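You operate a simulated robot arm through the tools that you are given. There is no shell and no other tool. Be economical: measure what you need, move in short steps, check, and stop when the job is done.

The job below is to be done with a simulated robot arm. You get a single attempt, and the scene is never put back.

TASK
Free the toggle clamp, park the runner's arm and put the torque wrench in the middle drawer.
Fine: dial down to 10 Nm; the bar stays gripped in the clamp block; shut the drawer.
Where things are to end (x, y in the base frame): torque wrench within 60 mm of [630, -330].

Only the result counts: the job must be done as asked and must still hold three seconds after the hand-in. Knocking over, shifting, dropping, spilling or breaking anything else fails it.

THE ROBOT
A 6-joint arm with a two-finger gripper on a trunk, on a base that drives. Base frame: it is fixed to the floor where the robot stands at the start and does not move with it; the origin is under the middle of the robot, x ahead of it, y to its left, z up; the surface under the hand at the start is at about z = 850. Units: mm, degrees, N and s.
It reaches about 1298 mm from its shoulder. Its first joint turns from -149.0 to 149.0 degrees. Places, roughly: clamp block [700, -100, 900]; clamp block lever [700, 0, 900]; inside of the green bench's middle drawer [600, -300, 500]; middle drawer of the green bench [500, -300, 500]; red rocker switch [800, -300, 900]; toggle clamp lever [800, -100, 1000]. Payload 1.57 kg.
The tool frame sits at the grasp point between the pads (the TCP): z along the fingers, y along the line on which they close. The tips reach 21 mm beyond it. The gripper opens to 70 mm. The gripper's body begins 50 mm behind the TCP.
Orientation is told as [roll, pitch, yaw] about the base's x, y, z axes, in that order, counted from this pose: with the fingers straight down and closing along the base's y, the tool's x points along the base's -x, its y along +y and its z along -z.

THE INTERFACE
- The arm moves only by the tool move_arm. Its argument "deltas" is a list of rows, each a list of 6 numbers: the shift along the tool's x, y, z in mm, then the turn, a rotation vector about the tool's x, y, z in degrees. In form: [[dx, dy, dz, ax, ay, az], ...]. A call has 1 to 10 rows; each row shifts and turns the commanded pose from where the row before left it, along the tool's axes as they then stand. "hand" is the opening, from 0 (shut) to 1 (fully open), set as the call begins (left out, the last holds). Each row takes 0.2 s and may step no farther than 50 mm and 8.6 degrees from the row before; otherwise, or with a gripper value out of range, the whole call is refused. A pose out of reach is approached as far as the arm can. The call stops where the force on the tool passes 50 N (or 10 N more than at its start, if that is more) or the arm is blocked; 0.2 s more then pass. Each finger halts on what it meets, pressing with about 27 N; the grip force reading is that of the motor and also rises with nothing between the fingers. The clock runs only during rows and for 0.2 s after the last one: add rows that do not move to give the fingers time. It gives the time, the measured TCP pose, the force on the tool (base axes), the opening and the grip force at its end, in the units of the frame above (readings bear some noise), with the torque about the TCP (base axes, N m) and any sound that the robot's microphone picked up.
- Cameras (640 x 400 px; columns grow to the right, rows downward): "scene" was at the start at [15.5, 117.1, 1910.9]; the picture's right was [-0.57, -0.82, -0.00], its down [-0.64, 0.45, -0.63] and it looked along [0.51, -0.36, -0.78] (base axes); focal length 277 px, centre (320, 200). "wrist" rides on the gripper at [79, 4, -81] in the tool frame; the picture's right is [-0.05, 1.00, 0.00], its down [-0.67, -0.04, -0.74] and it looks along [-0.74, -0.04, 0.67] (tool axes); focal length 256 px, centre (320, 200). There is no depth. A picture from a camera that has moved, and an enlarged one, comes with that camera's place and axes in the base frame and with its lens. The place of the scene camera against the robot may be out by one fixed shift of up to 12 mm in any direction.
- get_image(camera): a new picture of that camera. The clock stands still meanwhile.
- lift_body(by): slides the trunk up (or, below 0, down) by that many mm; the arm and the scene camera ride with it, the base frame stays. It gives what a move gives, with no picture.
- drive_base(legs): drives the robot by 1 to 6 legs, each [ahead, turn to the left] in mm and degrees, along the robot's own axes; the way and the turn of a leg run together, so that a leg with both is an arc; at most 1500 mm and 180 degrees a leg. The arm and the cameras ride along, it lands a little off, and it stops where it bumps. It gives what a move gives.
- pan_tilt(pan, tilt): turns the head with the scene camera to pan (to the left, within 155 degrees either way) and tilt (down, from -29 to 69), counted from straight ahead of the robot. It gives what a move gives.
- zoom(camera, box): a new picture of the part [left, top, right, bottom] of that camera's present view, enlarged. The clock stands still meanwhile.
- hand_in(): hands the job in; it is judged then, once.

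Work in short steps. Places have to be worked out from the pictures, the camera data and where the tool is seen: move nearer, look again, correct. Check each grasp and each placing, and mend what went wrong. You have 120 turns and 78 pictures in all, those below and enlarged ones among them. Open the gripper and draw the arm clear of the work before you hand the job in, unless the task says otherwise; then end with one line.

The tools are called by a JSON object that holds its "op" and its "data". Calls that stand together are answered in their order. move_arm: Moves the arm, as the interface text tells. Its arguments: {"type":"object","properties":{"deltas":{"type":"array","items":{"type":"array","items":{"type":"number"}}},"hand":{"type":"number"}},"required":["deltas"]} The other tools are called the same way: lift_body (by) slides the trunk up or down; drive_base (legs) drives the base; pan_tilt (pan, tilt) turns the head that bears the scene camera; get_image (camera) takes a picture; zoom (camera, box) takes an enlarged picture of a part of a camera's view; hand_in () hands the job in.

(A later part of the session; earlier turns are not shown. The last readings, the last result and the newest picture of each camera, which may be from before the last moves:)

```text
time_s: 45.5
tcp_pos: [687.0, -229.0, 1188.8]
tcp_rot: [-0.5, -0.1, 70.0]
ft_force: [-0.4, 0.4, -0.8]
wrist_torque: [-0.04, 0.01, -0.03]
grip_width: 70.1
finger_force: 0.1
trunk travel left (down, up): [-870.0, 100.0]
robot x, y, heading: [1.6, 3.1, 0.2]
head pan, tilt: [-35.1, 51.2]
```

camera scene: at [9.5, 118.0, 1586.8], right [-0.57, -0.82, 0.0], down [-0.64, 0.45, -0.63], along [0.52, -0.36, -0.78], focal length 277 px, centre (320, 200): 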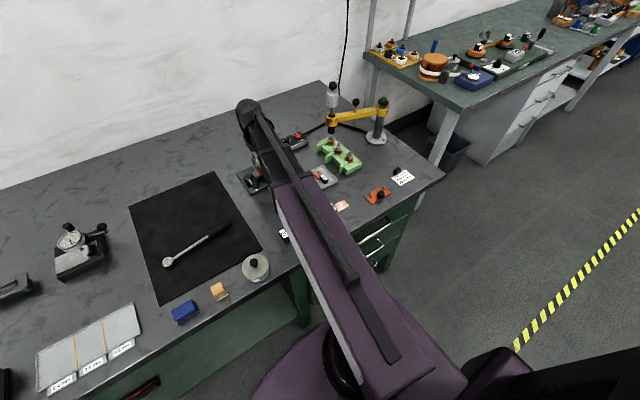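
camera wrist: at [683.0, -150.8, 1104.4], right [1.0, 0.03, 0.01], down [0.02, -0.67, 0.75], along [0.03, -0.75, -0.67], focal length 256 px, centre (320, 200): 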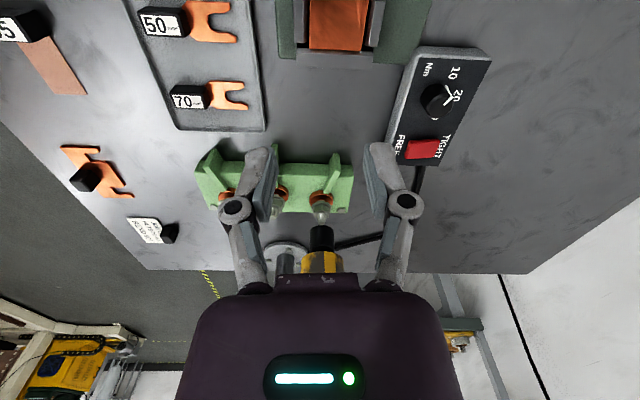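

Yaw +70 reached. Move above the knob at safe height and look.

{"op": "move_arm", "data": {"deltas": [[42.3, -10.8, 0, 0, 0, 0], [42.3, -10.8, 0, 0, 0, 0], [42.3, -10.8, 0, 0, 0, 0], [42.3, -10.8, 0, 0, 0, 0], [42.3, -10.8, 0, 0, 0, 0], [42.3, -10.8, 0, 0, 0, 0], [0, 0, 0, 0, 0, 0]]}}

{"op": "get_image", "data": {"camera": "wrist"}}

```text
time_s: 47.1
tcp_pos: [661.0, -489.4, 1188.6]
tcp_rot: [-0.5, -0.1, 69.9]
ft_force: [0.0, -0.4, 0.0]
wrist_torque: [0.01, 0.01, -0.03]
grip_width: 69.9
finger_force: 0.1
trunk travel left (down, up): [-870.0, 100.0]
robot x, y, heading: [-0.5, 0.1, -0.1]
head pan, tilt: [-35.1, 51.2]
```

```text
42 pictures are left
camera wrist: at [629.1, -563.3, 1269.3], right [-0.92, 0.39, -0.01], down [0.26, 0.61, 0.75], along [0.3, 0.68, -0.67], focal length 256 px, centre (320, 200)
```

wrist: 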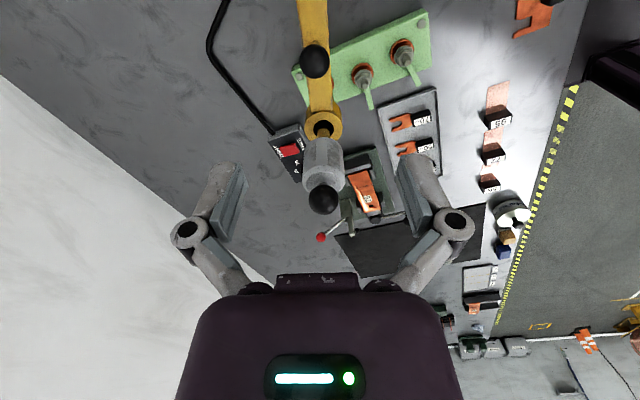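

Knob at ≈(665,-491), well aligned. Lower the trunk around it.

{"op": "move_arm", "data": {"deltas": [[0, -4, 0, 0, 0, 0], [0, 0, 0, 0, 0, 0]]}}

{"op": "lift_body", "data": {"by": -105}}

{"op": "get_image", "data": {"camera": "wrist"}}

{"op": "zoom", "data": {"camera": "scene", "box": [280, 50, 460, 190]}}

```text
time_s: 47.7
tcp_pos: [664.4, -490.8, 1189.1]
tcp_rot: [-0.5, -0.1, 70.0]
ft_force: [-0.3, -0.4, 0.3]
wrist_torque: [-0.03, 0.01, 0.0]
grip_width: 70.0
finger_force: 0.1
trunk travel left (down, up): [-870.0, 100.0]
robot x, y, heading: [-0.2, -0.8, -0.1]
head pan, tilt: [-35.1, 51.2]
```

```text
time_s: 49.1
tcp_pos: [664.4, -491.3, 1083.6]
tcp_rot: [-0.6, -0.2, 69.9]
ft_force: [0.1, 0.4, -0.4]
wrist_torque: [0.02, 0.03, -0.01]
grip_width: 70.0
finger_force: 0.0
trunk travel left (down, up): [-765.0, 205.0]
robot x, y, heading: [2.9, 4.3, 0.2]
head pan, tilt: [-35.1, 51.2]
```

```text
41 pictures are left
camera wrist: at [632.9, -564.9, 1164.2], right [-0.92, 0.39, -0.01], down [0.26, 0.61, 0.75], along [0.3, 0.68, -0.67], focal length 256 px, centre (320, 200)
```

wrist: 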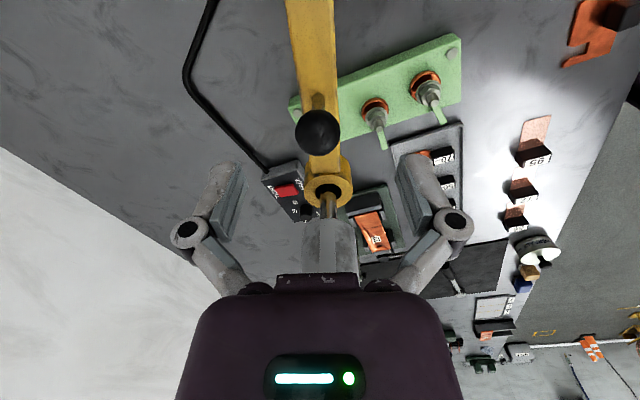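

```text
2.86 times, centred on (370, 120) of scene
camera zoom: at [15.7, 117.1, 1742.2], right [-0.57, -0.82, 0.0], down [-0.64, 0.45, -0.63], along [0.51, -0.36, -0.78], focal length 792 px, centre (177, 429)
```

zoom: 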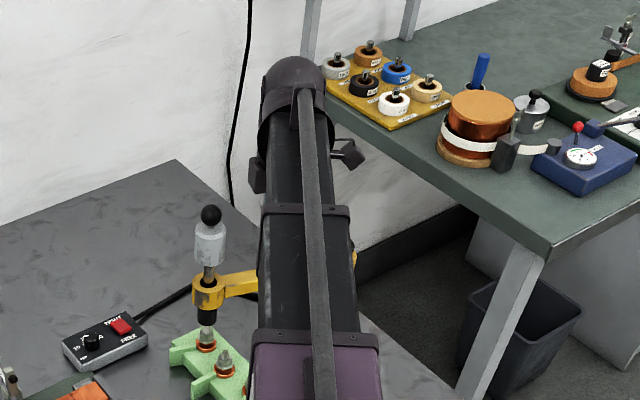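

Ball at ≈(667,-490,1038). Lower 44 mm and grip.

{"op": "lift_body", "data": {"by": -44}}

{"op": "move_arm", "data": {"deltas": [[0, -2, 0, 0, 0, 0], [0, 0, 0, 0, 0, 0], [0, 0, 0, 0, 0, 0]], "hand": 0.1}}

{"op": "get_image", "data": {"camera": "wrist"}}

```text
time_s: 50.0
tcp_pos: [664.4, -491.1, 1041.4]
tcp_rot: [-0.5, -0.2, 69.9]
ft_force: [0.0, -0.2, 0.3]
wrist_torque: [0.02, 0.0, 0.05]
grip_width: 69.8
finger_force: 0.1
trunk travel left (down, up): [-721.0, 249.0]
robot x, y, heading: [-1.1, -0.9, 0.2]
head pan, tilt: [-35.1, 51.2]
```

```text
time_s: 50.8
tcp_pos: [665.7, -491.5, 1040.7]
tcp_rot: [-0.4, -0.2, 69.9]
ft_force: [0.9, -2.5, 11.0]
wrist_torque: [-0.01, 0.01, 0.08]
grip_width: 24.4
finger_force: 32.0
trunk travel left (down, up): [-721.0, 249.0]
robot x, y, heading: [-2.0, 2.1, 0.1]
head pan, tilt: [-35.1, 51.2]
```

```text
39 pictures are left
camera wrist: at [634.3, -565.4, 1120.8], right [-0.92, 0.39, -0.01], down [0.26, 0.61, 0.75], along [0.3, 0.68, -0.67], focal length 256 px, centre (320, 200)
```

wrist: 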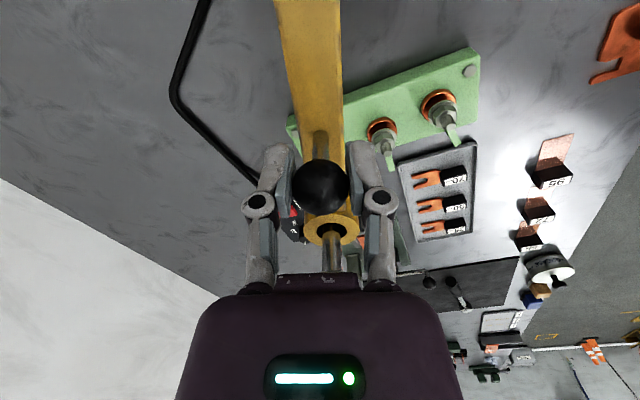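

Ball gripped at 24.4 mm. Swing clockwise (away from plate) in 8° steps about the pillar, checking force.

{"op": "move_arm", "data": {"deltas": [[1.1, -15.9, 0, 0, 0, 8], [1.1, -15.9, 0, 0, 0, 8], [1.1, -15.9, 0, 0, 0, 8], [0, 0, 0, 0, 0, 0]]}}

{"op": "get_image", "data": {"camera": "wrist"}}

```text
time_s: 51.8
tcp_pos: [707.5, -517.5, 1040.0]
tcp_rot: [-0.4, -0.3, 45.8]
ft_force: [5.3, 2.2, 8.7]
wrist_torque: [0.23, -0.2, 0.26]
grip_width: 24.4
finger_force: 32.0
trunk travel left (down, up): [-721.0, 249.0]
robot x, y, heading: [-1.0, -1.5, 0.1]
head pan, tilt: [-35.1, 51.2]
```

```text
38 pictures are left
camera wrist: at [648.4, -571.4, 1120.3], right [-0.68, 0.73, -0.01], down [0.48, 0.45, 0.75], along [0.55, 0.5, -0.66], focal length 256 px, centre (320, 200)
```

wrist: 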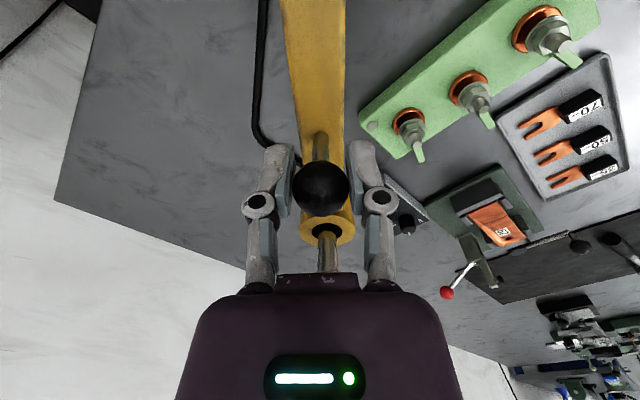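

It swings freely. Continue another 24°.

{"op": "move_arm", "data": {"deltas": [[1.1, -15.9, 0, 0, 0, 8], [1.1, -15.9, 0, 0, 0, 8], [1.1, -15.9, 0, 0, 0, 8], [0, 0, 0, 0, 0, 0]]}}

{"op": "zoom", "data": {"camera": "scene", "box": [280, 40, 460, 190]}}

```text
time_s: 52.5
tcp_pos: [724.6, -539.4, 1040.7]
tcp_rot: [0.8, -0.2, 26.5]
ft_force: [-2.0, 6.6, 2.7]
wrist_torque: [0.14, 0.12, -0.02]
grip_width: 24.7
finger_force: 32.1
trunk travel left (down, up): [-721.0, 249.0]
robot x, y, heading: [-2.3, -0.9, 0.2]
head pan, tilt: [-35.1, 51.2]
stopped in row 3: the force on the tool passed its limit at 66 N (the readings are from after the stop); the commanded pose is now the measured one
```

```text
2.67 times, centred on (370, 115) of scene
camera zoom: at [14.8, 117.7, 1698.3], right [-0.57, -0.82, 0.0], down [-0.64, 0.45, -0.63], along [0.51, -0.36, -0.78], focal length 740 px, centre (187, 427)
```

zoom: 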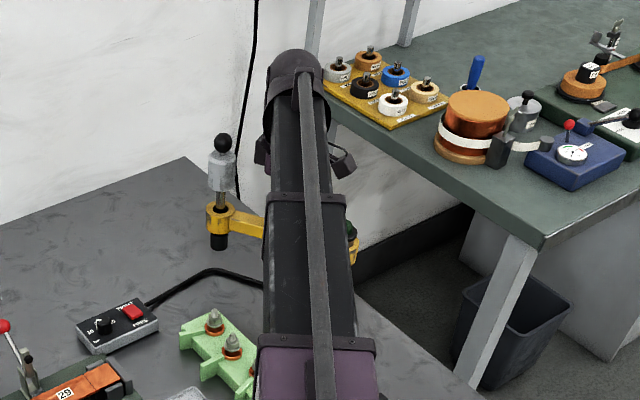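

It met a firm stop at about 32°. I release, rise and look at the pillar's lamp and the arm.

{"op": "move_arm", "data": {"deltas": [[0, 0, 0, 0, 0, 0], [0, 0, 0, 0, 0, 0], [0, 0, 0, 0, 0, 0]], "hand": 1}}

{"op": "lift_body", "data": {"by": 150}}

{"op": "get_image", "data": {"camera": "wrist"}}

```text
time_s: 53.3
tcp_pos: [724.8, -542.0, 1039.7]
tcp_rot: [0.7, -0.2, 26.4]
ft_force: [0.9, -0.2, 0.0]
wrist_torque: [0.02, 0.0, 0.02]
grip_width: 70.1
finger_force: 0.1
trunk travel left (down, up): [-721.0, 249.0]
robot x, y, heading: [2.1, -3.4, 0.2]
head pan, tilt: [-35.1, 51.2]
```

```text
time_s: 55.1
tcp_pos: [724.3, -541.2, 1189.7]
tcp_rot: [0.6, -0.1, 26.4]
ft_force: [0.6, -0.4, -0.4]
wrist_torque: [0.0, 0.01, 0.01]
grip_width: 70.1
finger_force: 0.1
trunk travel left (down, up): [-871.0, 99.0]
robot x, y, heading: [1.5, 0.5, 0.0]
head pan, tilt: [-35.1, 51.2]
```

```text
36 pictures are left
camera wrist: at [652.3, -575.1, 1270.0], right [-0.4, 0.92, 0.01], down [0.61, 0.26, 0.75], along [0.68, 0.3, -0.67], focal length 256 px, centre (320, 200)
```

wrist: 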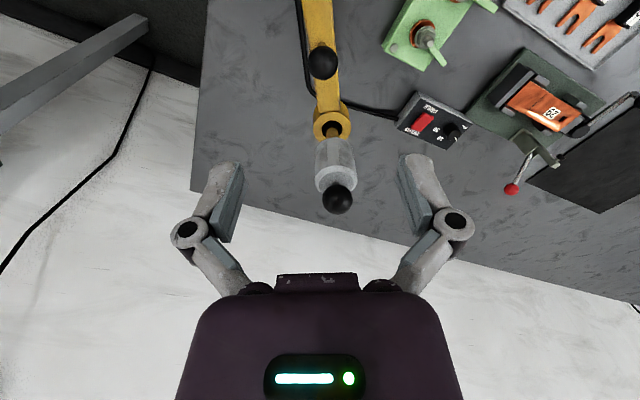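

The arm stays there. I move off toward the wrench and then view the pillar lamp with the scene camera.

{"op": "move_arm", "data": {"deltas": [[-10.6, 44.4, 0, 0, 0, 0], [-10.6, 44.4, 0, 0, 0, 0], [-10.6, 44.4, 0, 0, 0, 0], [-10.6, 44.4, 0, 0, 0, 0], [-10.6, 44.4, 0, 0, 0, 0], [-10.6, 44.4, 0, 0, 0, 0], [-10.6, 44.4, 0, 0, 0, 0], [-10.6, 44.4, 0, 0, 0, 0], [-10.6, 44.4, 0, 0, 0, 0], [-10.6, 44.4, 0, 0, 0, 0]]}}

{"op": "move_arm", "data": {"deltas": [[-10.6, 44.4, 0, 0, 0, 0], [-10.6, 44.4, 0, 0, 0, 0], [-10.6, 44.4, 0, 0, 0, 0], [-10.6, 44.4, 0, 0, 0, 0], [-10.6, 44.4, 0, 0, 0, 0], [0, 0, 0, 0, 0, 0]]}}

{"op": "zoom", "data": {"camera": "scene", "box": [290, 60, 470, 230]}}

```text
time_s: 57.3
tcp_pos: [620.3, -95.2, 1189.8]
tcp_rot: [0.6, -0.3, 26.4]
ft_force: [0.2, 0.3, 0.4]
wrist_torque: [-0.03, 0.01, 0.0]
grip_width: 70.1
finger_force: 0.0
out of reach, approached as far as the arm can: row 7
trunk travel left (down, up): [-871.0, 99.0]
robot x, y, heading: [-2.2, -0.5, 0.2]
head pan, tilt: [-35.1, 51.2]
```

```text
time_s: 58.7
tcp_pos: [569.3, 125.4, 1191.0]
tcp_rot: [0.7, -0.2, 26.4]
ft_force: [0.1, -0.3, -0.5]
wrist_torque: [0.0, -0.03, 0.06]
grip_width: 70.1
finger_force: 0.1
out of reach, approached as far as the arm can: row 4
trunk travel left (down, up): [-871.0, 99.0]
robot x, y, heading: [0.6, 2.9, 0.0]
head pan, tilt: [-35.1, 51.2]
```

```text
2.35 times, centred on (380, 145) of scene
camera zoom: at [15.9, 116.4, 1848.2], right [-0.57, -0.82, 0.0], down [-0.64, 0.45, -0.63], along [0.51, -0.36, -0.78], focal length 652 px, centre (179, 329)
```

zoom: 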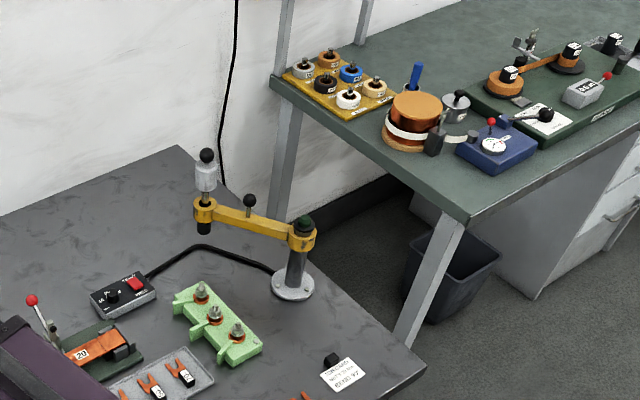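

Zoom in on the lamp to see whether it's lit.

{"op": "zoom", "data": {"camera": "scene", "box": [335, 90, 395, 150]}}

```text
6.67 times, centred on (365, 120) of scene
camera zoom: at [15.9, 116.4, 1848.2], right [-0.57, -0.82, 0.0], down [-0.64, 0.45, -0.63], along [0.51, -0.36, -0.78], focal length 1849 px, centre (20, 733)
```

zoom: 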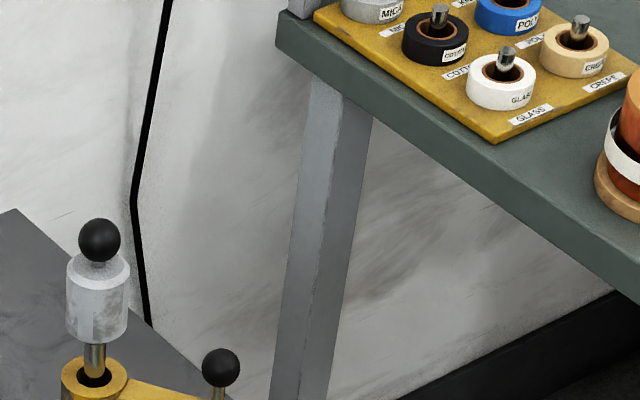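

The lamp is simply dark; the arm rests against its stop, clear of the plate. Now the wrench: rotate the gripper to yaw -82° over it.

{"op": "move_arm", "data": {"deltas": [[-14, 30, 0, 0, 0, 0], [-14, 29, 0, 0, 0, 0], [0, 0, 0, 0, 0, 8.4], [0, 0, 0, 0, 0, 8.4], [0, 0, 0, 0, 0, 8.4], [0, 0, 0, 0, 0, 8.4], [0, 0, 0, 0, 0, 8.4], [0, 0, 0, 0, 0, 8.4], [0, 0, 0, 0, 0, 8.4], [0, 0, 0, 0, 0, 8.4]]}}

{"op": "move_arm", "data": {"deltas": [[0, 0, 0, 0, 0, 8.4], [0, 0, 0, 0, 0, 8.4], [0, 0, 0, 0, 0, 8.4], [0, 0, 0, 0, 0, 8.4], [0, 0, 0, 0, 0, 8.4], [0, 0, 0, 0, 0, 0]]}}

{"op": "get_image", "data": {"camera": "wrist"}}

```text
time_s: 60.9
tcp_pos: [569.7, 191.2, 1189.3]
tcp_rot: [0.3, 0.5, -40.9]
ft_force: [0.2, -0.6, 0.1]
wrist_torque: [-0.01, -0.02, -0.01]
grip_width: 70.1
finger_force: 0.0
trunk travel left (down, up): [-871.0, 99.0]
robot x, y, heading: [-0.5, -2.6, 0.2]
head pan, tilt: [-35.1, 51.2]
```

```text
time_s: 62.3
tcp_pos: [569.4, 191.5, 1190.0]
tcp_rot: [-0.1, 0.7, -82.9]
ft_force: [0.2, -0.3, -0.3]
wrist_torque: [-0.01, 0.02, 0.02]
grip_width: 70.1
finger_force: 0.1
trunk travel left (down, up): [-871.0, 99.0]
robot x, y, heading: [2.3, -1.6, 0.1]
head pan, tilt: [-35.1, 51.2]
```

```text
33 pictures are left
camera wrist: at [564.2, 268.3, 1271.2], right [1.0, 0.07, 0.0], down [0.05, -0.67, 0.74], along [0.05, -0.73, -0.68], focal length 256 px, centre (320, 200)
```

wrist: 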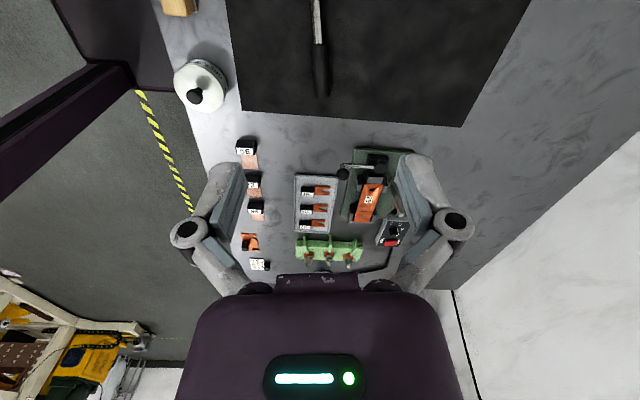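

Wrench handle/shaft boundary ≈(568,150), lying nearly along y. The drawer must be opened first, so I back off from the bench to view the drawers with the arm retracted.

{"op": "drive_base", "data": {"legs": [[-500, 0]]}}

{"op": "lift_body", "data": {"by": -500}}

{"op": "get_image", "data": {"camera": "scene"}}

```text
time_s: 65.8
tcp_pos: [65.2, 191.1, 1189.2]
tcp_rot: [0.0, 0.7, -82.8]
ft_force: [0.0, 1.3, 0.5]
wrist_torque: [0.01, 0.0, -0.01]
grip_width: 70.0
finger_force: 0.1
trunk travel left (down, up): [-871.0, 99.0]
robot x, y, heading: [-500.9, -0.6, 0.2]
head pan, tilt: [-35.1, 51.2]
```

```text
refused: -500 is not a number from -400 to 400
```

```text
32 pictures are left
camera scene: at [-488.0, 116.6, 1848.2], right [-0.57, -0.82, 0.0], down [-0.64, 0.45, -0.63], along [0.51, -0.36, -0.78], focal length 277 px, centre (320, 200)
```

scene: 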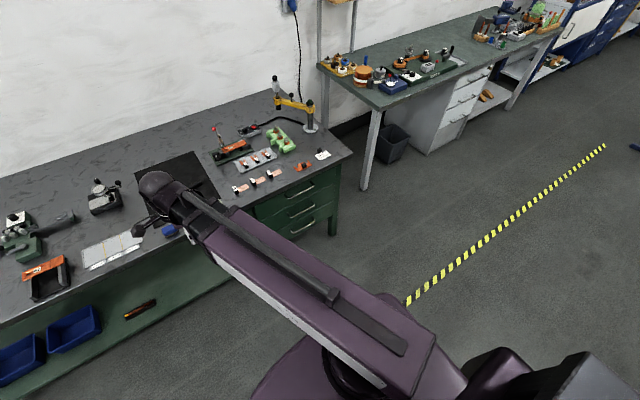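

The three drawers with bar handles are visible. I lower the trunk and aim the head at them.

{"op": "lift_body", "data": {"by": -400}}

{"op": "pan_tilt", "data": {"pan": -22, "tilt": 40}}

{"op": "get_image", "data": {"camera": "scene"}}

```text
time_s: 69.6
tcp_pos: [65.7, 190.8, 789.6]
tcp_rot: [-0.2, 0.7, -82.8]
ft_force: [0.4, 0.9, -0.2]
wrist_torque: [-0.02, 0.02, -0.04]
grip_width: 70.0
finger_force: 0.0
trunk travel left (down, up): [-471.0, 499.0]
robot x, y, heading: [-502.6, 0.4, 0.0]
head pan, tilt: [-35.1, 51.2]
```

```text
time_s: 70.4
tcp_pos: [66.6, 190.5, 789.0]
tcp_rot: [-0.1, 0.7, -82.8]
ft_force: [0.1, 0.3, 0.6]
wrist_torque: [-0.01, 0.01, 0.03]
grip_width: 69.9
finger_force: 0.0
trunk travel left (down, up): [-471.0, 499.0]
robot x, y, heading: [-499.1, 0.6, 0.1]
head pan, tilt: [-22.0, 40.0]
```

```text
31 pictures are left
camera scene: at [-470.4, 128.3, 1463.9], right [-0.37, -0.93, 0.0], down [-0.6, 0.24, -0.77], along [0.71, -0.29, -0.64], focal length 277 px, centre (320, 200)
```

scene: 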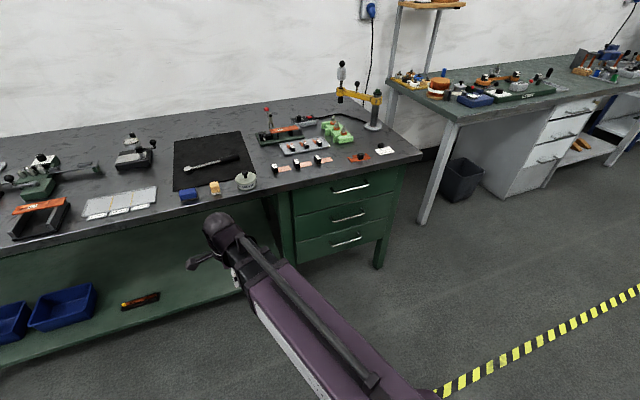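

{"op": "zoom", "data": {"camera": "scene", "box": [270, 140, 430, 280]}}

```text
2.86 times, centred on (350, 210) of scene
camera zoom: at [-470.4, 128.3, 1463.9], right [-0.37, -0.93, 0.0], down [-0.6, 0.24, -0.77], along [0.71, -0.29, -0.64], focal length 792 px, centre (234, 171)
```

zoom: 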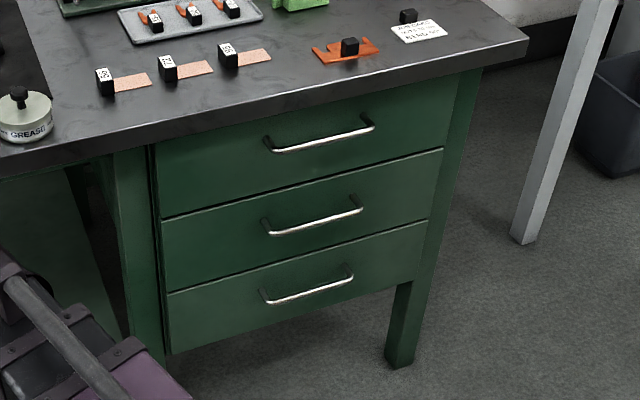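

From bearings: bench front edge x≈335, middle drawer spans y≈-94…-579, z≈500–655, bar handle near (≈325, -340, ≈600). I'll turn the fingers to point +x with pads closing vertically (rotating about the wrist, ~165 mm behind the TCP).

{"op": "move_arm", "data": {"deltas": [[0, 23.5, -1.7, -8.2, 0, 0], [0, 23.5, -1.7, -8.2, 0, 0], [0, 23.5, -1.7, -8.2, 0, 0], [0, 23.5, -1.7, -8.2, 0, 0], [0, 23.5, -1.7, -8.2, 0, 0], [0, 23.5, -1.7, -8.2, 0, 0], [0, 23.5, -1.7, -8.2, 0, 0], [0, 23.5, -1.7, -8.2, 0, 0], [0, 23.5, -1.7, -8.2, 0, 0], [0, 23.5, -1.7, -8.2, 0, 0]]}}

```text
time_s: 72.6
tcp_pos: [229.5, 210.9, 949.1]
tcp_rot: [81.9, 0.8, -82.7]
ft_force: [0.4, -0.4, -0.4]
wrist_torque: [0.03, 0.01, 0.02]
grip_width: 69.7
finger_force: 0.0
out of reach, approached as far as the arm can: row 4, 6, 8, 10
trunk travel left (down, up): [-471.0, 499.0]
robot x, y, heading: [-500.6, 0.3, 0.2]
head pan, tilt: [-22.0, 40.0]
```

Works. Finish the last tilt and straighten heading, then move to the handle's y.

{"op": "move_arm", "data": {"deltas": [[0, 23.5, -1.7, -8.2, 0, 0], [-20.7, 0, -1.3, 0, -7.2, 0], [-45, 0, 0, 0, 0, 0], [-48, 0, 0, 0, 0, 0], [-48, 0, 0, 0, 0, 0], [-48, 0, 0, 0, 0, 0], [-48, 0, 0, 0, 0, 0], [-48, 0, 0, 0, 0, 0], [-48, 0, 0, 0, 0, 0], [-48, 0, 0, 0, 0, 0]]}}

{"op": "move_arm", "data": {"deltas": [[-48, 0, 0, 0, 0, 0], [-48, 0, 0, 0, 0, 0], [-48, 0, 0, 0, 0, 0], [0, 0, 0, 0, 0, 0]]}}

{"op": "lift_body", "data": {"by": -310}}

{"op": "get_image", "data": {"camera": "wrist"}}

```text
time_s: 74.8
tcp_pos: [243.2, -192.3, 985.6]
tcp_rot: [92.7, -0.3, -90.4]
ft_force: [0.0, 0.6, -0.4]
wrist_torque: [0.04, 0.01, 0.0]
grip_width: 70.0
finger_force: 0.1
out of reach, approached as far as the arm can: row 1, 2, 3, 4, 6, 7, 8, 9, 10
trunk travel left (down, up): [-471.0, 499.0]
robot x, y, heading: [-504.9, 0.4, 0.0]
head pan, tilt: [-22.0, 40.0]
```

```text
time_s: 75.8
tcp_pos: [242.6, -329.3, 989.2]
tcp_rot: [93.9, -1.2, -90.7]
ft_force: [0.4, 0.0, 0.3]
wrist_torque: [0.02, -0.04, 0.02]
grip_width: 70.1
finger_force: 0.0
out of reach, approached as far as the arm can: row 1
trunk travel left (down, up): [-471.0, 499.0]
robot x, y, heading: [-501.1, -2.5, -0.1]
head pan, tilt: [-22.0, 40.0]
```

```text
time_s: 78.8
tcp_pos: [242.3, -328.3, 679.2]
tcp_rot: [94.1, -1.2, -90.6]
ft_force: [-0.1, -0.4, 0.0]
wrist_torque: [0.01, -0.02, -0.01]
grip_width: 70.1
finger_force: 0.1
trunk travel left (down, up): [-161.0, 809.0]
robot x, y, heading: [-499.6, 3.1, 0.0]
head pan, tilt: [-22.0, 40.0]
```

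```text
29 pictures are left
camera wrist: at [163.7, -249.6, 675.1], right [-0.07, -0.03, 1.0], down [-0.75, -0.66, -0.07], along [0.66, -0.75, 0.02], focal length 256 px, centre (320, 200)
```

wrist: 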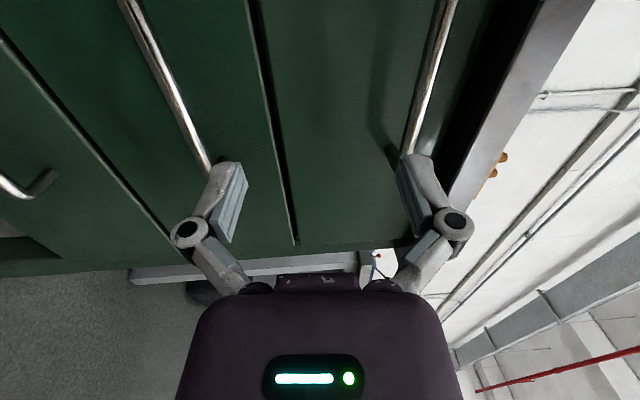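

The middle handle is to the lower side (left in image). Fix the ~4° tilt by lowering the commanded height 12 mm, then lower trunk to z≈600.

{"op": "move_arm", "data": {"deltas": [[0, -12, 0, 0, 0, 0], [0, 0, 0, 0, 0, 0]]}}

{"op": "lift_body", "data": {"by": -68}}

{"op": "get_image", "data": {"camera": "wrist"}}

```text
time_s: 79.5
tcp_pos: [243.8, -328.6, 678.8]
tcp_rot: [94.0, -1.2, -90.7]
ft_force: [-0.7, 0.3, -0.2]
wrist_torque: [0.04, 0.0, -0.01]
grip_width: 70.0
finger_force: 0.1
out of reach, approached as far as the arm can: row 1
trunk travel left (down, up): [-161.0, 809.0]
robot x, y, heading: [-501.2, -3.2, 0.3]
head pan, tilt: [-22.0, 40.0]
```

```text
time_s: 80.5
tcp_pos: [245.0, -329.0, 610.4]
tcp_rot: [94.0, -1.2, -90.8]
ft_force: [-0.3, -0.7, 0.0]
wrist_torque: [0.0, 0.03, -0.01]
grip_width: 70.0
finger_force: 0.2
trunk travel left (down, up): [-93.0, 877.0]
robot x, y, heading: [-499.6, -1.7, 0.3]
head pan, tilt: [-22.0, 40.0]
```

```text
28 pictures are left
camera wrist: at [163.7, -249.6, 607.0], right [-0.07, -0.03, 1.0], down [-0.75, -0.66, -0.07], along [0.66, -0.75, 0.02], focal length 256 px, centre (320, 200)
```

wrist: 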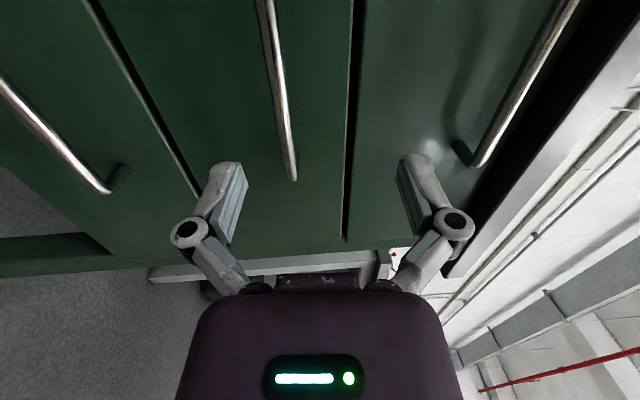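

Handle bar at ≈(332, -335, 589). Lower 21 mm and advance 80 mm with open fingers.

{"op": "lift_body", "data": {"by": -21}}

{"op": "move_arm", "data": {"deltas": [[-6, 0, 20, 0, 0, 0], [0, 0, 20, 0, 0, 0], [0, 0, 20, 0, 0, 0], [0, 0, 20, 0, 0, 0], [0, 0, 0, 0, 0, 0]]}}

{"op": "get_image", "data": {"camera": "wrist"}}

```text
time_s: 81.2
tcp_pos: [243.5, -328.8, 589.9]
tcp_rot: [93.9, -1.2, -90.7]
ft_force: [-0.3, -0.3, -0.2]
wrist_torque: [0.0, 0.0, 0.02]
grip_width: 69.9
finger_force: 0.1
trunk travel left (down, up): [-72.0, 898.0]
robot x, y, heading: [-505.4, 0.0, 0.1]
head pan, tilt: [-22.0, 40.0]
```

```text
time_s: 82.4
tcp_pos: [324.1, -335.8, 590.6]
tcp_rot: [94.2, -1.2, -90.6]
ft_force: [-0.3, -1.0, 0.5]
wrist_torque: [0.01, 0.02, 0.04]
grip_width: 69.7
finger_force: 0.0
out of reach, approached as far as the arm can: row 3
trunk travel left (down, up): [-72.0, 898.0]
robot x, y, heading: [-503.8, 1.1, 0.3]
head pan, tilt: [-22.0, 40.0]
```

```text
27 pictures are left
camera wrist: at [244.2, -257.2, 586.3], right [-0.07, -0.03, 1.0], down [-0.75, -0.66, -0.07], along [0.66, -0.75, 0.02], focal length 256 px, centre (320, 200)
```

wrist: 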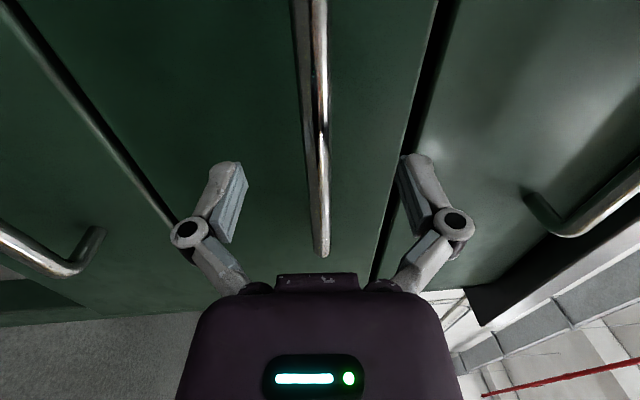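

The bar is between the pads. Close.

{"op": "move_arm", "data": {"deltas": [[0, 0, 3, 0, 0, 0], [0, 0, 0, 0, 0, 0], [0, 0, 0, 0, 0, 0], [0, 0, 0, 0, 0, 0]], "hand": 0}}

{"op": "drive_base", "data": {"legs": [[-60, 0]]}}

{"op": "get_image", "data": {"camera": "wrist"}}

```text
time_s: 83.4
tcp_pos: [326.2, -337.0, 589.7]
tcp_rot: [94.1, -1.3, -90.9]
ft_force: [-13.4, 2.2, -12.5]
wrist_torque: [0.51, 0.01, -0.32]
grip_width: 11.1
finger_force: 32.1
trunk travel left (down, up): [-72.0, 898.0]
robot x, y, heading: [-504.1, -2.3, 0.5]
head pan, tilt: [-22.0, 40.0]
```

```text
time_s: 84.4
tcp_pos: [266.1, -335.7, 589.2]
tcp_rot: [94.2, -1.2, -90.6]
ft_force: [0.8, 9.7, -7.9]
wrist_torque: [0.49, 0.04, -0.05]
grip_width: 11.3
finger_force: 32.1
trunk travel left (down, up): [-72.0, 898.0]
robot x, y, heading: [-560.1, 0.5, 0.0]
head pan, tilt: [-22.0, 40.0]
```

```text
26 pictures are left
camera wrist: at [186.7, -256.6, 585.8], right [-0.07, -0.03, 1.0], down [-0.75, -0.66, -0.07], along [0.66, -0.75, 0.02], focal length 256 px, centre (320, 200)
```

wrist: 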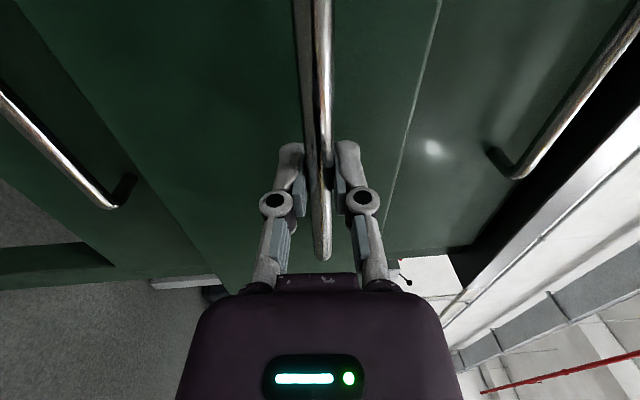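

The drawer follows. Pull further.

{"op": "drive_base", "data": {"legs": [[-200, 0]]}}

{"op": "drive_base", "data": {"legs": [[-60, 0]]}}

{"op": "get_image", "data": {"camera": "scene"}}

```text
time_s: 86.3
tcp_pos: [65.7, -333.7, 590.4]
tcp_rot: [94.1, -1.3, -90.4]
ft_force: [0.5, 24.2, -11.9]
wrist_torque: [0.52, 0.03, 0.22]
grip_width: 11.4
finger_force: 31.8
trunk travel left (down, up): [-72.0, 898.0]
robot x, y, heading: [-766.0, -0.6, 0.1]
head pan, tilt: [-22.0, 40.0]
```

```text
time_s: 87.3
tcp_pos: [5.0, -333.3, 589.1]
tcp_rot: [94.1, -1.2, -90.1]
ft_force: [1.4, 13.3, -10.2]
wrist_torque: [0.49, 0.05, 0.1]
grip_width: 11.3
finger_force: 32.0
trunk travel left (down, up): [-72.0, 898.0]
robot x, y, heading: [-825.0, -2.1, 0.4]
head pan, tilt: [-22.0, 40.0]
```

```text
25 pictures are left
camera scene: at [-792.2, 128.1, 1064.9], right [-0.37, -0.93, 0.0], down [-0.6, 0.24, -0.77], along [0.71, -0.29, -0.64], focal length 277 px, centre (320, 200)
```

scene: 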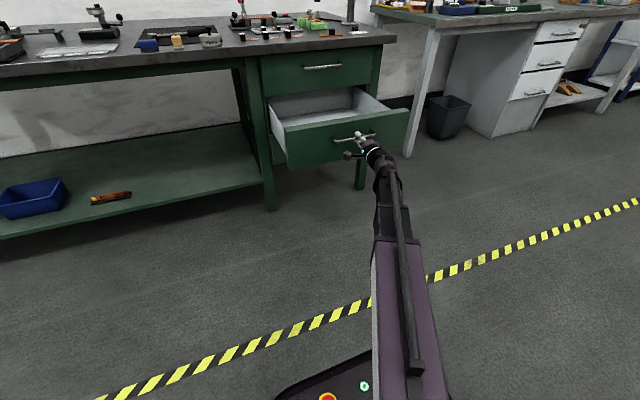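

Open 321 mm. A bit more would bring the target spot clear of the bench edge; pull 50 mm more.

{"op": "drive_base", "data": {"legs": [[-50, 0]]}}

{"op": "zoom", "data": {"camera": "scene", "box": [220, 30, 440, 210]}}

```text
time_s: 88.3
tcp_pos: [-47.1, -333.7, 590.8]
tcp_rot: [94.3, -1.3, -90.3]
ft_force: [-0.2, 0.0, -0.1]
wrist_torque: [-0.01, 0.0, -0.01]
grip_width: 0.2
finger_force: 28.7
trunk travel left (down, up): [-72.0, 898.0]
robot x, y, heading: [-875.7, -5.7, 0.2]
head pan, tilt: [-22.0, 40.0]
```

```text
2.22 times, centred on (330, 120) of scene
camera zoom: at [-843.6, 127.8, 1065.0], right [-0.37, -0.93, 0.0], down [-0.6, 0.24, -0.77], along [0.71, -0.29, -0.64], focal length 616 px, centre (298, 378)
```

zoom: 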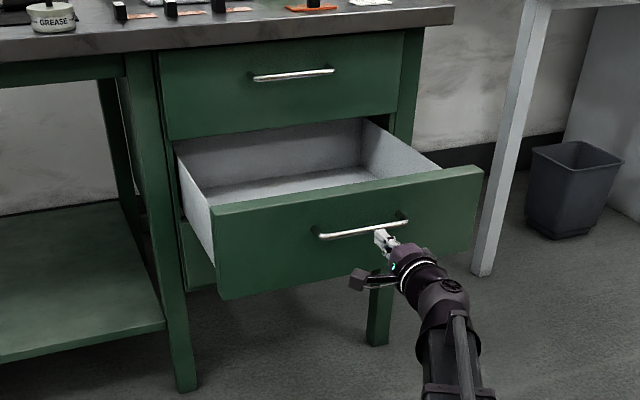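

The grip slipped off at the drawer's stop: it's open ≈325 mm (handle ≈ x 5), front top z≈653, floor ≈550. Now fetch the wrench: raise the trunk and turn the fingers back down.

{"op": "lift_body", "data": {"by": 400}}

{"op": "lift_body", "data": {"by": 370}}

{"op": "move_arm", "data": {"deltas": [[0, -23.5, -1.7, 8.2, 0, 0], [0, -23.5, -1.7, 8.2, 0, 0], [0, -23.5, -1.7, 8.2, 0, 0], [0, -23.5, -1.7, 8.2, 0, 0], [0, -23.5, -1.7, 8.2, 0, 0], [0, -23.5, -1.7, 8.2, 0, 0], [0, -23.5, -1.7, 8.2, 0, 0], [0, -23.5, -1.7, 8.2, 0, 0], [0, -23.5, -1.7, 8.2, 0, 0], [0, -23.5, -1.7, 8.2, 0, 0]], "hand": 1}}

{"op": "move_arm", "data": {"deltas": [[0, -23.5, -1.7, 8.2, 0, 0], [0, 0, 0, 0, 0, -7.5], [48, 0, 0, 0, 0, 0], [48, 0, 0, 0, 0, 0], [48, 0, 0, 0, 0, 0], [48, 0, 0, 0, 0, 0], [48, 0, 0, 0, 0, 0], [48, 0, 0, 0, 0, 0], [48, 0, 0, 0, 0, 0]]}}

```text
time_s: 92.1
tcp_pos: [-46.8, -334.3, 990.9]
tcp_rot: [94.1, -1.1, -90.3]
ft_force: [0.2, 1.3, 0.4]
wrist_torque: [-0.01, 0.01, 0.0]
grip_width: 0.0
finger_force: 28.2
trunk travel left (down, up): [-472.0, 498.0]
robot x, y, heading: [-876.9, -1.2, -0.1]
head pan, tilt: [-22.0, 40.0]
```

```text
time_s: 95.7
tcp_pos: [-45.6, -335.2, 1360.4]
tcp_rot: [94.2, -1.2, -90.3]
ft_force: [0.4, -0.4, 0.6]
wrist_torque: [0.01, -0.04, -0.05]
grip_width: 0.2
finger_force: 28.1
trunk travel left (down, up): [-842.0, 128.0]
robot x, y, heading: [-877.2, 1.8, 0.0]
head pan, tilt: [-22.0, 40.0]
```

```text
time_s: 97.9
tcp_pos: [-161.8, -492.6, 1292.4]
tcp_rot: [70.2, -30.0, -89.6]
ft_force: [0.8, -0.5, 0.3]
wrist_torque: [0.03, -0.03, -0.03]
grip_width: 70.0
finger_force: 0.0
out of reach, approached as far as the arm can: row 1, 2, 3, 4, 5, 6, 7, 8, 9, 10
trunk travel left (down, up): [-842.0, 128.0]
robot x, y, heading: [-874.6, 2.5, 0.1]
head pan, tilt: [-22.0, 40.0]
```

```text
time_s: 99.9
tcp_pos: [-244.9, -339.9, 1284.9]
tcp_rot: [63.9, -39.7, -83.9]
ft_force: [0.1, 0.5, 0.2]
wrist_torque: [-0.01, -0.01, -0.02]
grip_width: 70.0
finger_force: 0.2
out of reach, approached as far as the arm can: row 1, 3, 4, 5, 6, 7, 8, 9
trunk travel left (down, up): [-842.0, 128.0]
robot x, y, heading: [-875.5, -5.2, 0.3]
head pan, tilt: [-22.0, 40.0]
```

The wrist followed oddly (unexpected tilt). Let the solver settle with a few still rows.

{"op": "move_arm", "data": {"deltas": [[0, 0, 0, 0, 0, 0], [0, 0, 0, 0, 0, 0], [0, 0, 0, 0, 0, 0], [0, 0, 0, 0, 0, 0], [0, 0, 0, 0, 0, 0], [0, 0, 0, 0, 0, 0]]}}

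{"op": "get_image", "data": {"camera": "scene"}}

```text
time_s: 101.3
tcp_pos: [-244.9, -341.3, 1283.6]
tcp_rot: [64.0, -39.6, -83.9]
ft_force: [-0.3, 0.6, -1.1]
wrist_torque: [-0.02, -0.02, -0.02]
grip_width: 70.0
finger_force: 0.1
trunk travel left (down, up): [-842.0, 128.0]
robot x, y, heading: [-878.7, -0.9, 0.0]
head pan, tilt: [-22.0, 40.0]
```

```text
23 pictures are left
camera scene: at [-843.7, 127.7, 1835.0], right [-0.37, -0.93, 0.0], down [-0.6, 0.24, -0.77], along [0.71, -0.29, -0.64], focal length 277 px, centre (320, 200)
```

scene: 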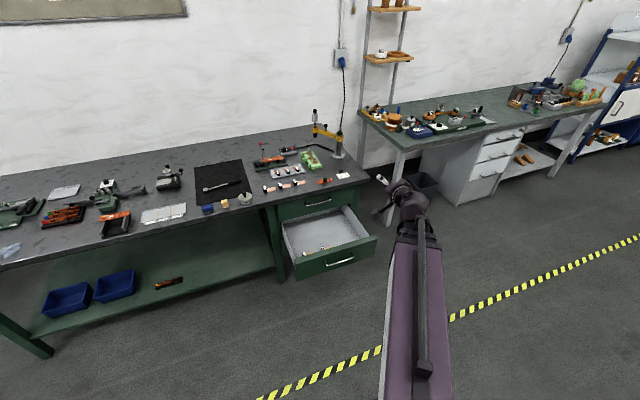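

Commanded poses seem to reset to the reached ones, and the wrist-to-TCP length is really ≈186 mm. With measured axes I rotate about the wrist (tool axis (0.73,0.68,0), 70°) back to vertical.

{"op": "move_arm", "data": {"deltas": [[17.3, -18.5, -1.73, 5.72, 5.34, 0], [17.3, -18.5, -1.73, 5.72, 5.34, 0], [17.3, -18.5, -1.73, 5.72, 5.34, 0], [17.3, -18.5, -1.73, 5.72, 5.34, 0], [17.3, -18.5, -1.73, 5.72, 5.34, 0], [17.3, -18.5, -1.73, 5.72, 5.34, 0], [17.3, -18.5, -1.73, 5.72, 5.34, 0], [17.3, -18.5, -1.73, 5.72, 5.34, 0], [17.3, -18.5, -1.73, 5.72, 5.34, 0], [0, 0, 0, 0, 0, 0]]}}

```text
time_s: 103.5
tcp_pos: [-564.9, -439.7, 1168.5]
tcp_rot: [15.9, -2.6, -58.0]
ft_force: [0.0, 0.8, -0.1]
wrist_torque: [0.01, -0.02, 0.04]
grip_width: 69.9
finger_force: 0.0
out of reach, approached as far as the arm can: row 1, 2, 3, 4, 5, 6, 7, 8, 9
trunk travel left (down, up): [-842.0, 128.0]
robot x, y, heading: [-873.2, -5.1, -0.0]
head pan, tilt: [-22.0, 40.0]
```

Nearly vertical now ([16,-3,-58]). Correct the remaining 16° about tool x.

{"op": "move_arm", "data": {"deltas": [[0, -25.7, -1.8, 7.95, 0, 0], [0, -25.7, -1.8, 7.95, 0, 0], [0, 0, 0, 0, 0, 0]]}}

```text
time_s: 104.3
tcp_pos: [-574.2, -452.5, 1168.2]
tcp_rot: [15.7, -4.2, -60.2]
ft_force: [0.0, 0.7, 0.7]
wrist_torque: [-0.01, -0.01, 0.01]
grip_width: 69.8
finger_force: 0.1
out of reach, approached as far as the arm can: row 1, 2
trunk travel left (down, up): [-842.0, 128.0]
robot x, y, heading: [-874.3, 2.0, 0.3]
head pan, tilt: [-22.0, 40.0]
```

Likely at minimum radius now. Move outward horizontally, then straighten.

{"op": "move_arm", "data": {"deltas": [[13.9, 41, 11.7, 0, 0, 0], [13.9, 41, 11.7, 0, 0, 0], [13.9, 41, 11.7, 0, 0, 0], [13.9, 41, 11.7, 0, 0, 0], [13.9, 41, 11.7, 0, 0, 0], [13.9, 41, 11.7, 0, 0, 0]]}}

{"op": "move_arm", "data": {"deltas": [[0, -25.7, -1.8, 7.95, 0, 0], [0, -25.7, -1.8, 7.95, 0, 0], [0, 0, 0, 0, 0, 0]]}}

```text
time_s: 105.7
tcp_pos: [-578.7, -433.5, 1168.7]
tcp_rot: [15.6, -4.4, -59.7]
ft_force: [-0.3, 0.2, -0.1]
wrist_torque: [-0.03, 0.02, -0.01]
grip_width: 70.0
finger_force: 0.0
out of reach, approached as far as the arm can: row 1, 2, 3, 4, 5, 6
trunk travel left (down, up): [-842.0, 128.0]
robot x, y, heading: [-873.0, 0.8, 0.1]
head pan, tilt: [-22.0, 40.0]
```

```text
time_s: 106.5
tcp_pos: [-595.4, -447.8, 1169.0]
tcp_rot: [15.6, -5.9, -62.3]
ft_force: [0.7, -0.4, -0.4]
wrist_torque: [0.04, 0.0, -0.03]
grip_width: 70.1
finger_force: 0.1
out of reach, approached as far as the arm can: row 1, 2
trunk travel left (down, up): [-842.0, 128.0]
robot x, y, heading: [-876.6, 1.3, -0.1]
head pan, tilt: [-22.0, 40.0]
```

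My outward move actually went inward of the minimum radius. Move toward +x instead.

{"op": "move_arm", "data": {"deltas": [[-26.7, 30.9, 11.6, 0, 0, 0], [-26.7, 30.9, 11.6, 0, 0, 0], [-26.7, 30.9, 11.6, 0, 0, 0], [-26.7, 30.9, 11.6, 0, 0, 0], [-26.7, 30.9, 11.6, 0, 0, 0], [-26.7, 30.9, 11.6, 0, 0, 0], [0, 0, 0, 0, 0, 0]]}}

```text
time_s: 108.1
tcp_pos: [-519.5, -575.6, 1168.8]
tcp_rot: [15.4, -6.5, -60.6]
ft_force: [-0.1, -1.0, -0.4]
wrist_torque: [0.01, 0.01, 0.02]
grip_width: 70.0
finger_force: 0.0
out of reach, approached as far as the arm can: row 1, 2, 3, 4, 5, 6
trunk travel left (down, up): [-842.0, 128.0]
robot x, y, heading: [-877.0, 0.2, 0.1]
head pan, tilt: [-22.0, 40.0]
```

The wrist apparently crossed its singular (aligned) pose and now sits on the flipped branch, stopping 15° short of vertical. I unflip it: bend the fingers up through alignment with the arm's beam (rotation about tool -y, wrist-centred).

{"op": "move_arm", "data": {"deltas": [[-25.9, 0, -1.8, 0, -8, 0], [-25.9, 0, -1.8, 0, -8, 0], [-25.9, 0, -1.8, 0, -8, 0], [-25.9, 0, -1.8, 0, -8, 0], [-25.9, 0, -1.8, 0, -8, 0], [-25.9, 0, -1.8, 0, -8, 0], [-25.9, 0, -1.8, 0, -8, 0], [-25.9, 0, -1.8, 0, -8, 0], [-25.9, 0, -1.8, 0, -8, 0], [-25.9, 0, -1.8, 0, -8, 0]]}}

{"op": "move_arm", "data": {"deltas": [[-25.9, 0, -1.8, 0, -8, 0], [-25.9, 0, -1.8, 0, -8, 0], [-25.9, 0, -1.8, 0, -8, 0], [0, 0, 0, 0, 0, 0]]}}

```text
time_s: 110.3
tcp_pos: [-491.0, -749.8, 1335.2]
tcp_rot: [76.4, -74.0, -136.8]
ft_force: [-0.6, -0.2, -0.2]
wrist_torque: [0.0, -0.02, -0.02]
grip_width: 70.1
finger_force: 0.1
out of reach, approached as far as the arm can: row 1
trunk travel left (down, up): [-842.0, 128.0]
robot x, y, heading: [-874.7, 2.0, 0.3]
head pan, tilt: [-22.0, 40.0]
```

```text
time_s: 111.3
tcp_pos: [-510.4, -748.2, 1408.9]
tcp_rot: [145.4, -66.2, 151.5]
ft_force: [-2.7, -0.4, -0.1]
wrist_torque: [-0.01, 0.01, 0.13]
grip_width: 70.1
finger_force: 0.1
trunk travel left (down, up): [-842.0, 128.0]
robot x, y, heading: [-875.4, -2.8, 0.3]
head pan, tilt: [-22.0, 40.0]
```

Model confirmed (no out-of-reach). Now roll about the beam axis by ~165° so the fingers sweep from up, via the right, to down.

{"op": "move_arm", "data": {"deltas": [[-0.2, -9, -0.2, 2.76, -0.25, 7.77], [-0.2, -9, -0.2, 2.76, -0.25, 7.77], [-0.2, -9, -0.2, 2.76, -0.25, 7.77], [-0.2, -9, -0.2, 2.76, -0.25, 7.77], [-0.2, -9, -0.2, 2.76, -0.25, 7.77], [-0.2, -9, -0.2, 2.76, -0.25, 7.77], [-0.2, -9, -0.2, 2.76, -0.25, 7.77], [-0.2, -9, -0.2, 2.76, -0.25, 7.77], [-0.2, -9, -0.2, 2.76, -0.25, 7.77], [-0.2, -9, -0.2, 2.76, -0.25, 7.77]]}}

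{"op": "move_arm", "data": {"deltas": [[-0.2, -9, -0.2, 2.76, -0.25, 7.77], [-0.2, -9, -0.2, 2.76, -0.25, 7.77], [-0.2, -9, -0.2, 2.76, -0.25, 7.77], [-0.2, -9, -0.2, 2.76, -0.25, 7.77], [-0.2, -9, -0.2, 2.76, -0.25, 7.77], [-0.2, -9, -0.2, 2.76, -0.25, 7.77], [-0.2, -9, -0.2, 2.76, -0.25, 7.77], [-0.2, -9, -0.2, 2.76, -0.25, 7.77], [-0.2, -9, -0.2, 2.76, -0.25, 7.77], [-0.2, -9, -0.2, 2.76, -0.25, 7.77]]}}

```text
time_s: 113.5
tcp_pos: [-557.0, -773.8, 1343.1]
tcp_rot: [89.0, 8.2, -172.2]
ft_force: [-0.1, 0.7, 0.4]
wrist_torque: [0.03, 0.01, 0.0]
grip_width: 70.1
finger_force: 0.0
trunk travel left (down, up): [-842.0, 128.0]
robot x, y, heading: [-878.0, -0.2, 0.2]
head pan, tilt: [-22.0, 40.0]
```

```text
time_s: 115.7
tcp_pos: [-446.6, -717.8, 1286.3]
tcp_rot: [0.5, 71.1, 113.9]
ft_force: [-0.1, -0.1, -0.2]
wrist_torque: [-0.01, 0.02, 0.01]
grip_width: 69.7
finger_force: 0.0
out of reach, approached as far as the arm can: row 8, 9, 10
trunk travel left (down, up): [-842.0, 128.0]
robot x, y, heading: [-872.7, -2.0, 0.2]
head pan, tilt: [-22.0, 40.0]
```

Fingers now point forward, 19° down. Bend down 71° to vertical.

{"op": "move_arm", "data": {"deltas": [[-25.6, 0, -1.8, 0, -7.9, 0], [-25.6, 0, -1.8, 0, -7.9, 0], [-25.6, 0, -1.8, 0, -7.9, 0], [-25.6, 0, -1.8, 0, -7.9, 0], [-25.6, 0, -1.8, 0, -7.9, 0], [-25.6, 0, -1.8, 0, -7.9, 0], [-25.6, 0, -1.8, 0, -7.9, 0], [-25.6, 0, -1.8, 0, -7.9, 0], [-25.6, 0, -1.8, 0, -7.9, 0], [0, 0, 0, 0, 0, 0]]}}

```text
time_s: 117.9
tcp_pos: [-406.2, -474.5, 1167.6]
tcp_rot: [14.7, 6.8, 110.6]
ft_force: [-0.4, 0.3, 0.4]
wrist_torque: [-0.04, 0.01, 0.01]
grip_width: 70.0
finger_force: 0.1
out of reach, approached as far as the arm can: row 1, 2, 3, 4, 5, 6, 7, 8, 9
trunk travel left (down, up): [-842.0, 128.0]
robot x, y, heading: [-877.9, -3.4, -0.1]
head pan, tilt: [-22.0, 40.0]
```

Still on the flipped branch (up is the forbidden zone on the good branch, so I must cross sideways). First point the fingers horizontally, 25° right of the beam.

{"op": "move_arm", "data": {"deltas": [[27.2, -2.5, -2, 0.76, 8.4, 0], [27.2, -2.5, -2, 0.76, 8.4, 0], [27.2, -2.5, -2, 0.76, 8.4, 0], [27.2, -2.5, -2, 0.76, 8.4, 0], [27.2, -2.5, -2, 0.76, 8.4, 0], [27.2, -2.5, -2, 0.76, 8.4, 0], [27.2, -2.5, -2, 0.76, 8.4, 0], [27.2, -2.5, -2, 0.76, 8.4, 0], [27.2, -2.5, -2, 0.76, 8.4, 0], [27.2, -2.5, -2, 0.76, 8.4, 0]]}}

```text
time_s: 120.1
tcp_pos: [-292.6, -607.2, 1347.5]
tcp_rot: [91.0, 80.1, -155.0]
ft_force: [0.4, 0.5, -0.2]
wrist_torque: [-0.03, 0.01, 0.0]
grip_width: 70.2
finger_force: 0.1
out of reach, approached as far as the arm can: row 2
trunk travel left (down, up): [-842.0, 128.0]
robot x, y, heading: [-879.1, 2.3, 0.3]
head pan, tilt: [-22.0, 40.0]
```

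Exactly as computed. Now swing horizontally 50° left through the beam axis to cross to the good branch.

{"op": "move_arm", "data": {"deltas": [[4.7, -26.5, -1.96, 8.2, 1.45, 0], [4.7, -26.5, -1.96, 8.2, 1.45, 0], [4.7, -26.5, -1.96, 8.2, 1.45, 0], [4.7, -26.5, -1.96, 8.2, 1.45, 0], [4.7, -26.5, -1.96, 8.2, 1.45, 0], [4.7, -26.5, -1.96, 8.2, 1.45, 0], [0, 0, 0, 0, 0, 0]]}}

```text
time_s: 121.7
tcp_pos: [-190.8, -488.8, 1347.2]
tcp_rot: [90.7, 79.9, -105.2]
ft_force: [-0.1, 0.5, 0.4]
wrist_torque: [-0.01, -0.01, 0.04]
grip_width: 69.8
finger_force: 0.1
trunk travel left (down, up): [-842.0, 128.0]
robot x, y, heading: [-877.1, 1.2, 0.1]
head pan, tilt: [-22.0, 40.0]
```

Crossed cleanly. Roll the hand back -86° about its axis to ease the last wrist joint before bending down.

{"op": "move_arm", "data": {"deltas": [[0, 0, 0, 0, 0, -8.6], [0, 0, 0, 0, 0, -8.6], [0, 0, 0, 0, 0, -8.6], [0, 0, 0, 0, 0, -8.6], [0, 0, 0, 0, 0, -8.6], [0, 0, 0, 0, 0, -8.6], [0, 0, 0, 0, 0, -8.6], [0, 0, 0, 0, 0, -8.6], [0, 0, 0, 0, 0, -8.6], [0, 0, 0, 0, 0, -8.6]]}}

```text
time_s: 123.9
tcp_pos: [-191.1, -487.8, 1347.4]
tcp_rot: [90.1, -6.2, -105.9]
ft_force: [-0.1, 0.1, -1.2]
wrist_torque: [0.0, -0.01, 0.01]
grip_width: 69.9
finger_force: 0.0
trunk travel left (down, up): [-842.0, 128.0]
robot x, y, heading: [-877.2, -2.9, 0.2]
head pan, tilt: [-22.0, 40.0]
```

Now bend straight down about the wrist.

{"op": "move_arm", "data": {"deltas": [[2.86, -26.4, -1.9, 8.15, 0.886, 0], [2.86, -26.4, -1.9, 8.15, 0.886, 0], [2.86, -26.4, -1.9, 8.15, 0.886, 0], [2.86, -26.4, -1.9, 8.15, 0.886, 0], [2.86, -26.4, -1.9, 8.15, 0.886, 0], [2.86, -26.4, -1.9, 8.15, 0.886, 0], [2.86, -26.4, -1.9, 8.15, 0.886, 0], [2.86, -26.4, -1.9, 8.15, 0.886, 0], [2.86, -26.4, -1.9, 8.15, 0.886, 0], [2.86, -26.4, -1.9, 8.15, 0.886, 0]]}}

{"op": "move_arm", "data": {"deltas": [[2.86, -26.4, -1.9, 8.15, 0.886, 0], [0, 0, 0, 0, 0, 0]]}}

```text
time_s: 126.1
tcp_pos: [-344.2, -443.5, 1162.4]
tcp_rot: [8.0, -0.8, -99.7]
ft_force: [-0.2, -0.2, 0.0]
wrist_torque: [0.01, 0.02, -0.03]
grip_width: 69.9
finger_force: 0.0
trunk travel left (down, up): [-842.0, 128.0]
robot x, y, heading: [-874.4, -0.1, 0.0]
head pan, tilt: [-22.0, 40.0]
```

```text
time_s: 126.7
tcp_pos: [-367.8, -436.8, 1160.4]
tcp_rot: [-0.1, 0.2, -99.6]
ft_force: [1.1, 0.4, 1.3]
wrist_torque: [0.01, -0.01, -0.01]
grip_width: 70.0
finger_force: 0.0
trunk travel left (down, up): [-842.0, 128.0]
robot x, y, heading: [-875.4, -1.1, -0.2]
head pan, tilt: [-22.0, 40.0]
```

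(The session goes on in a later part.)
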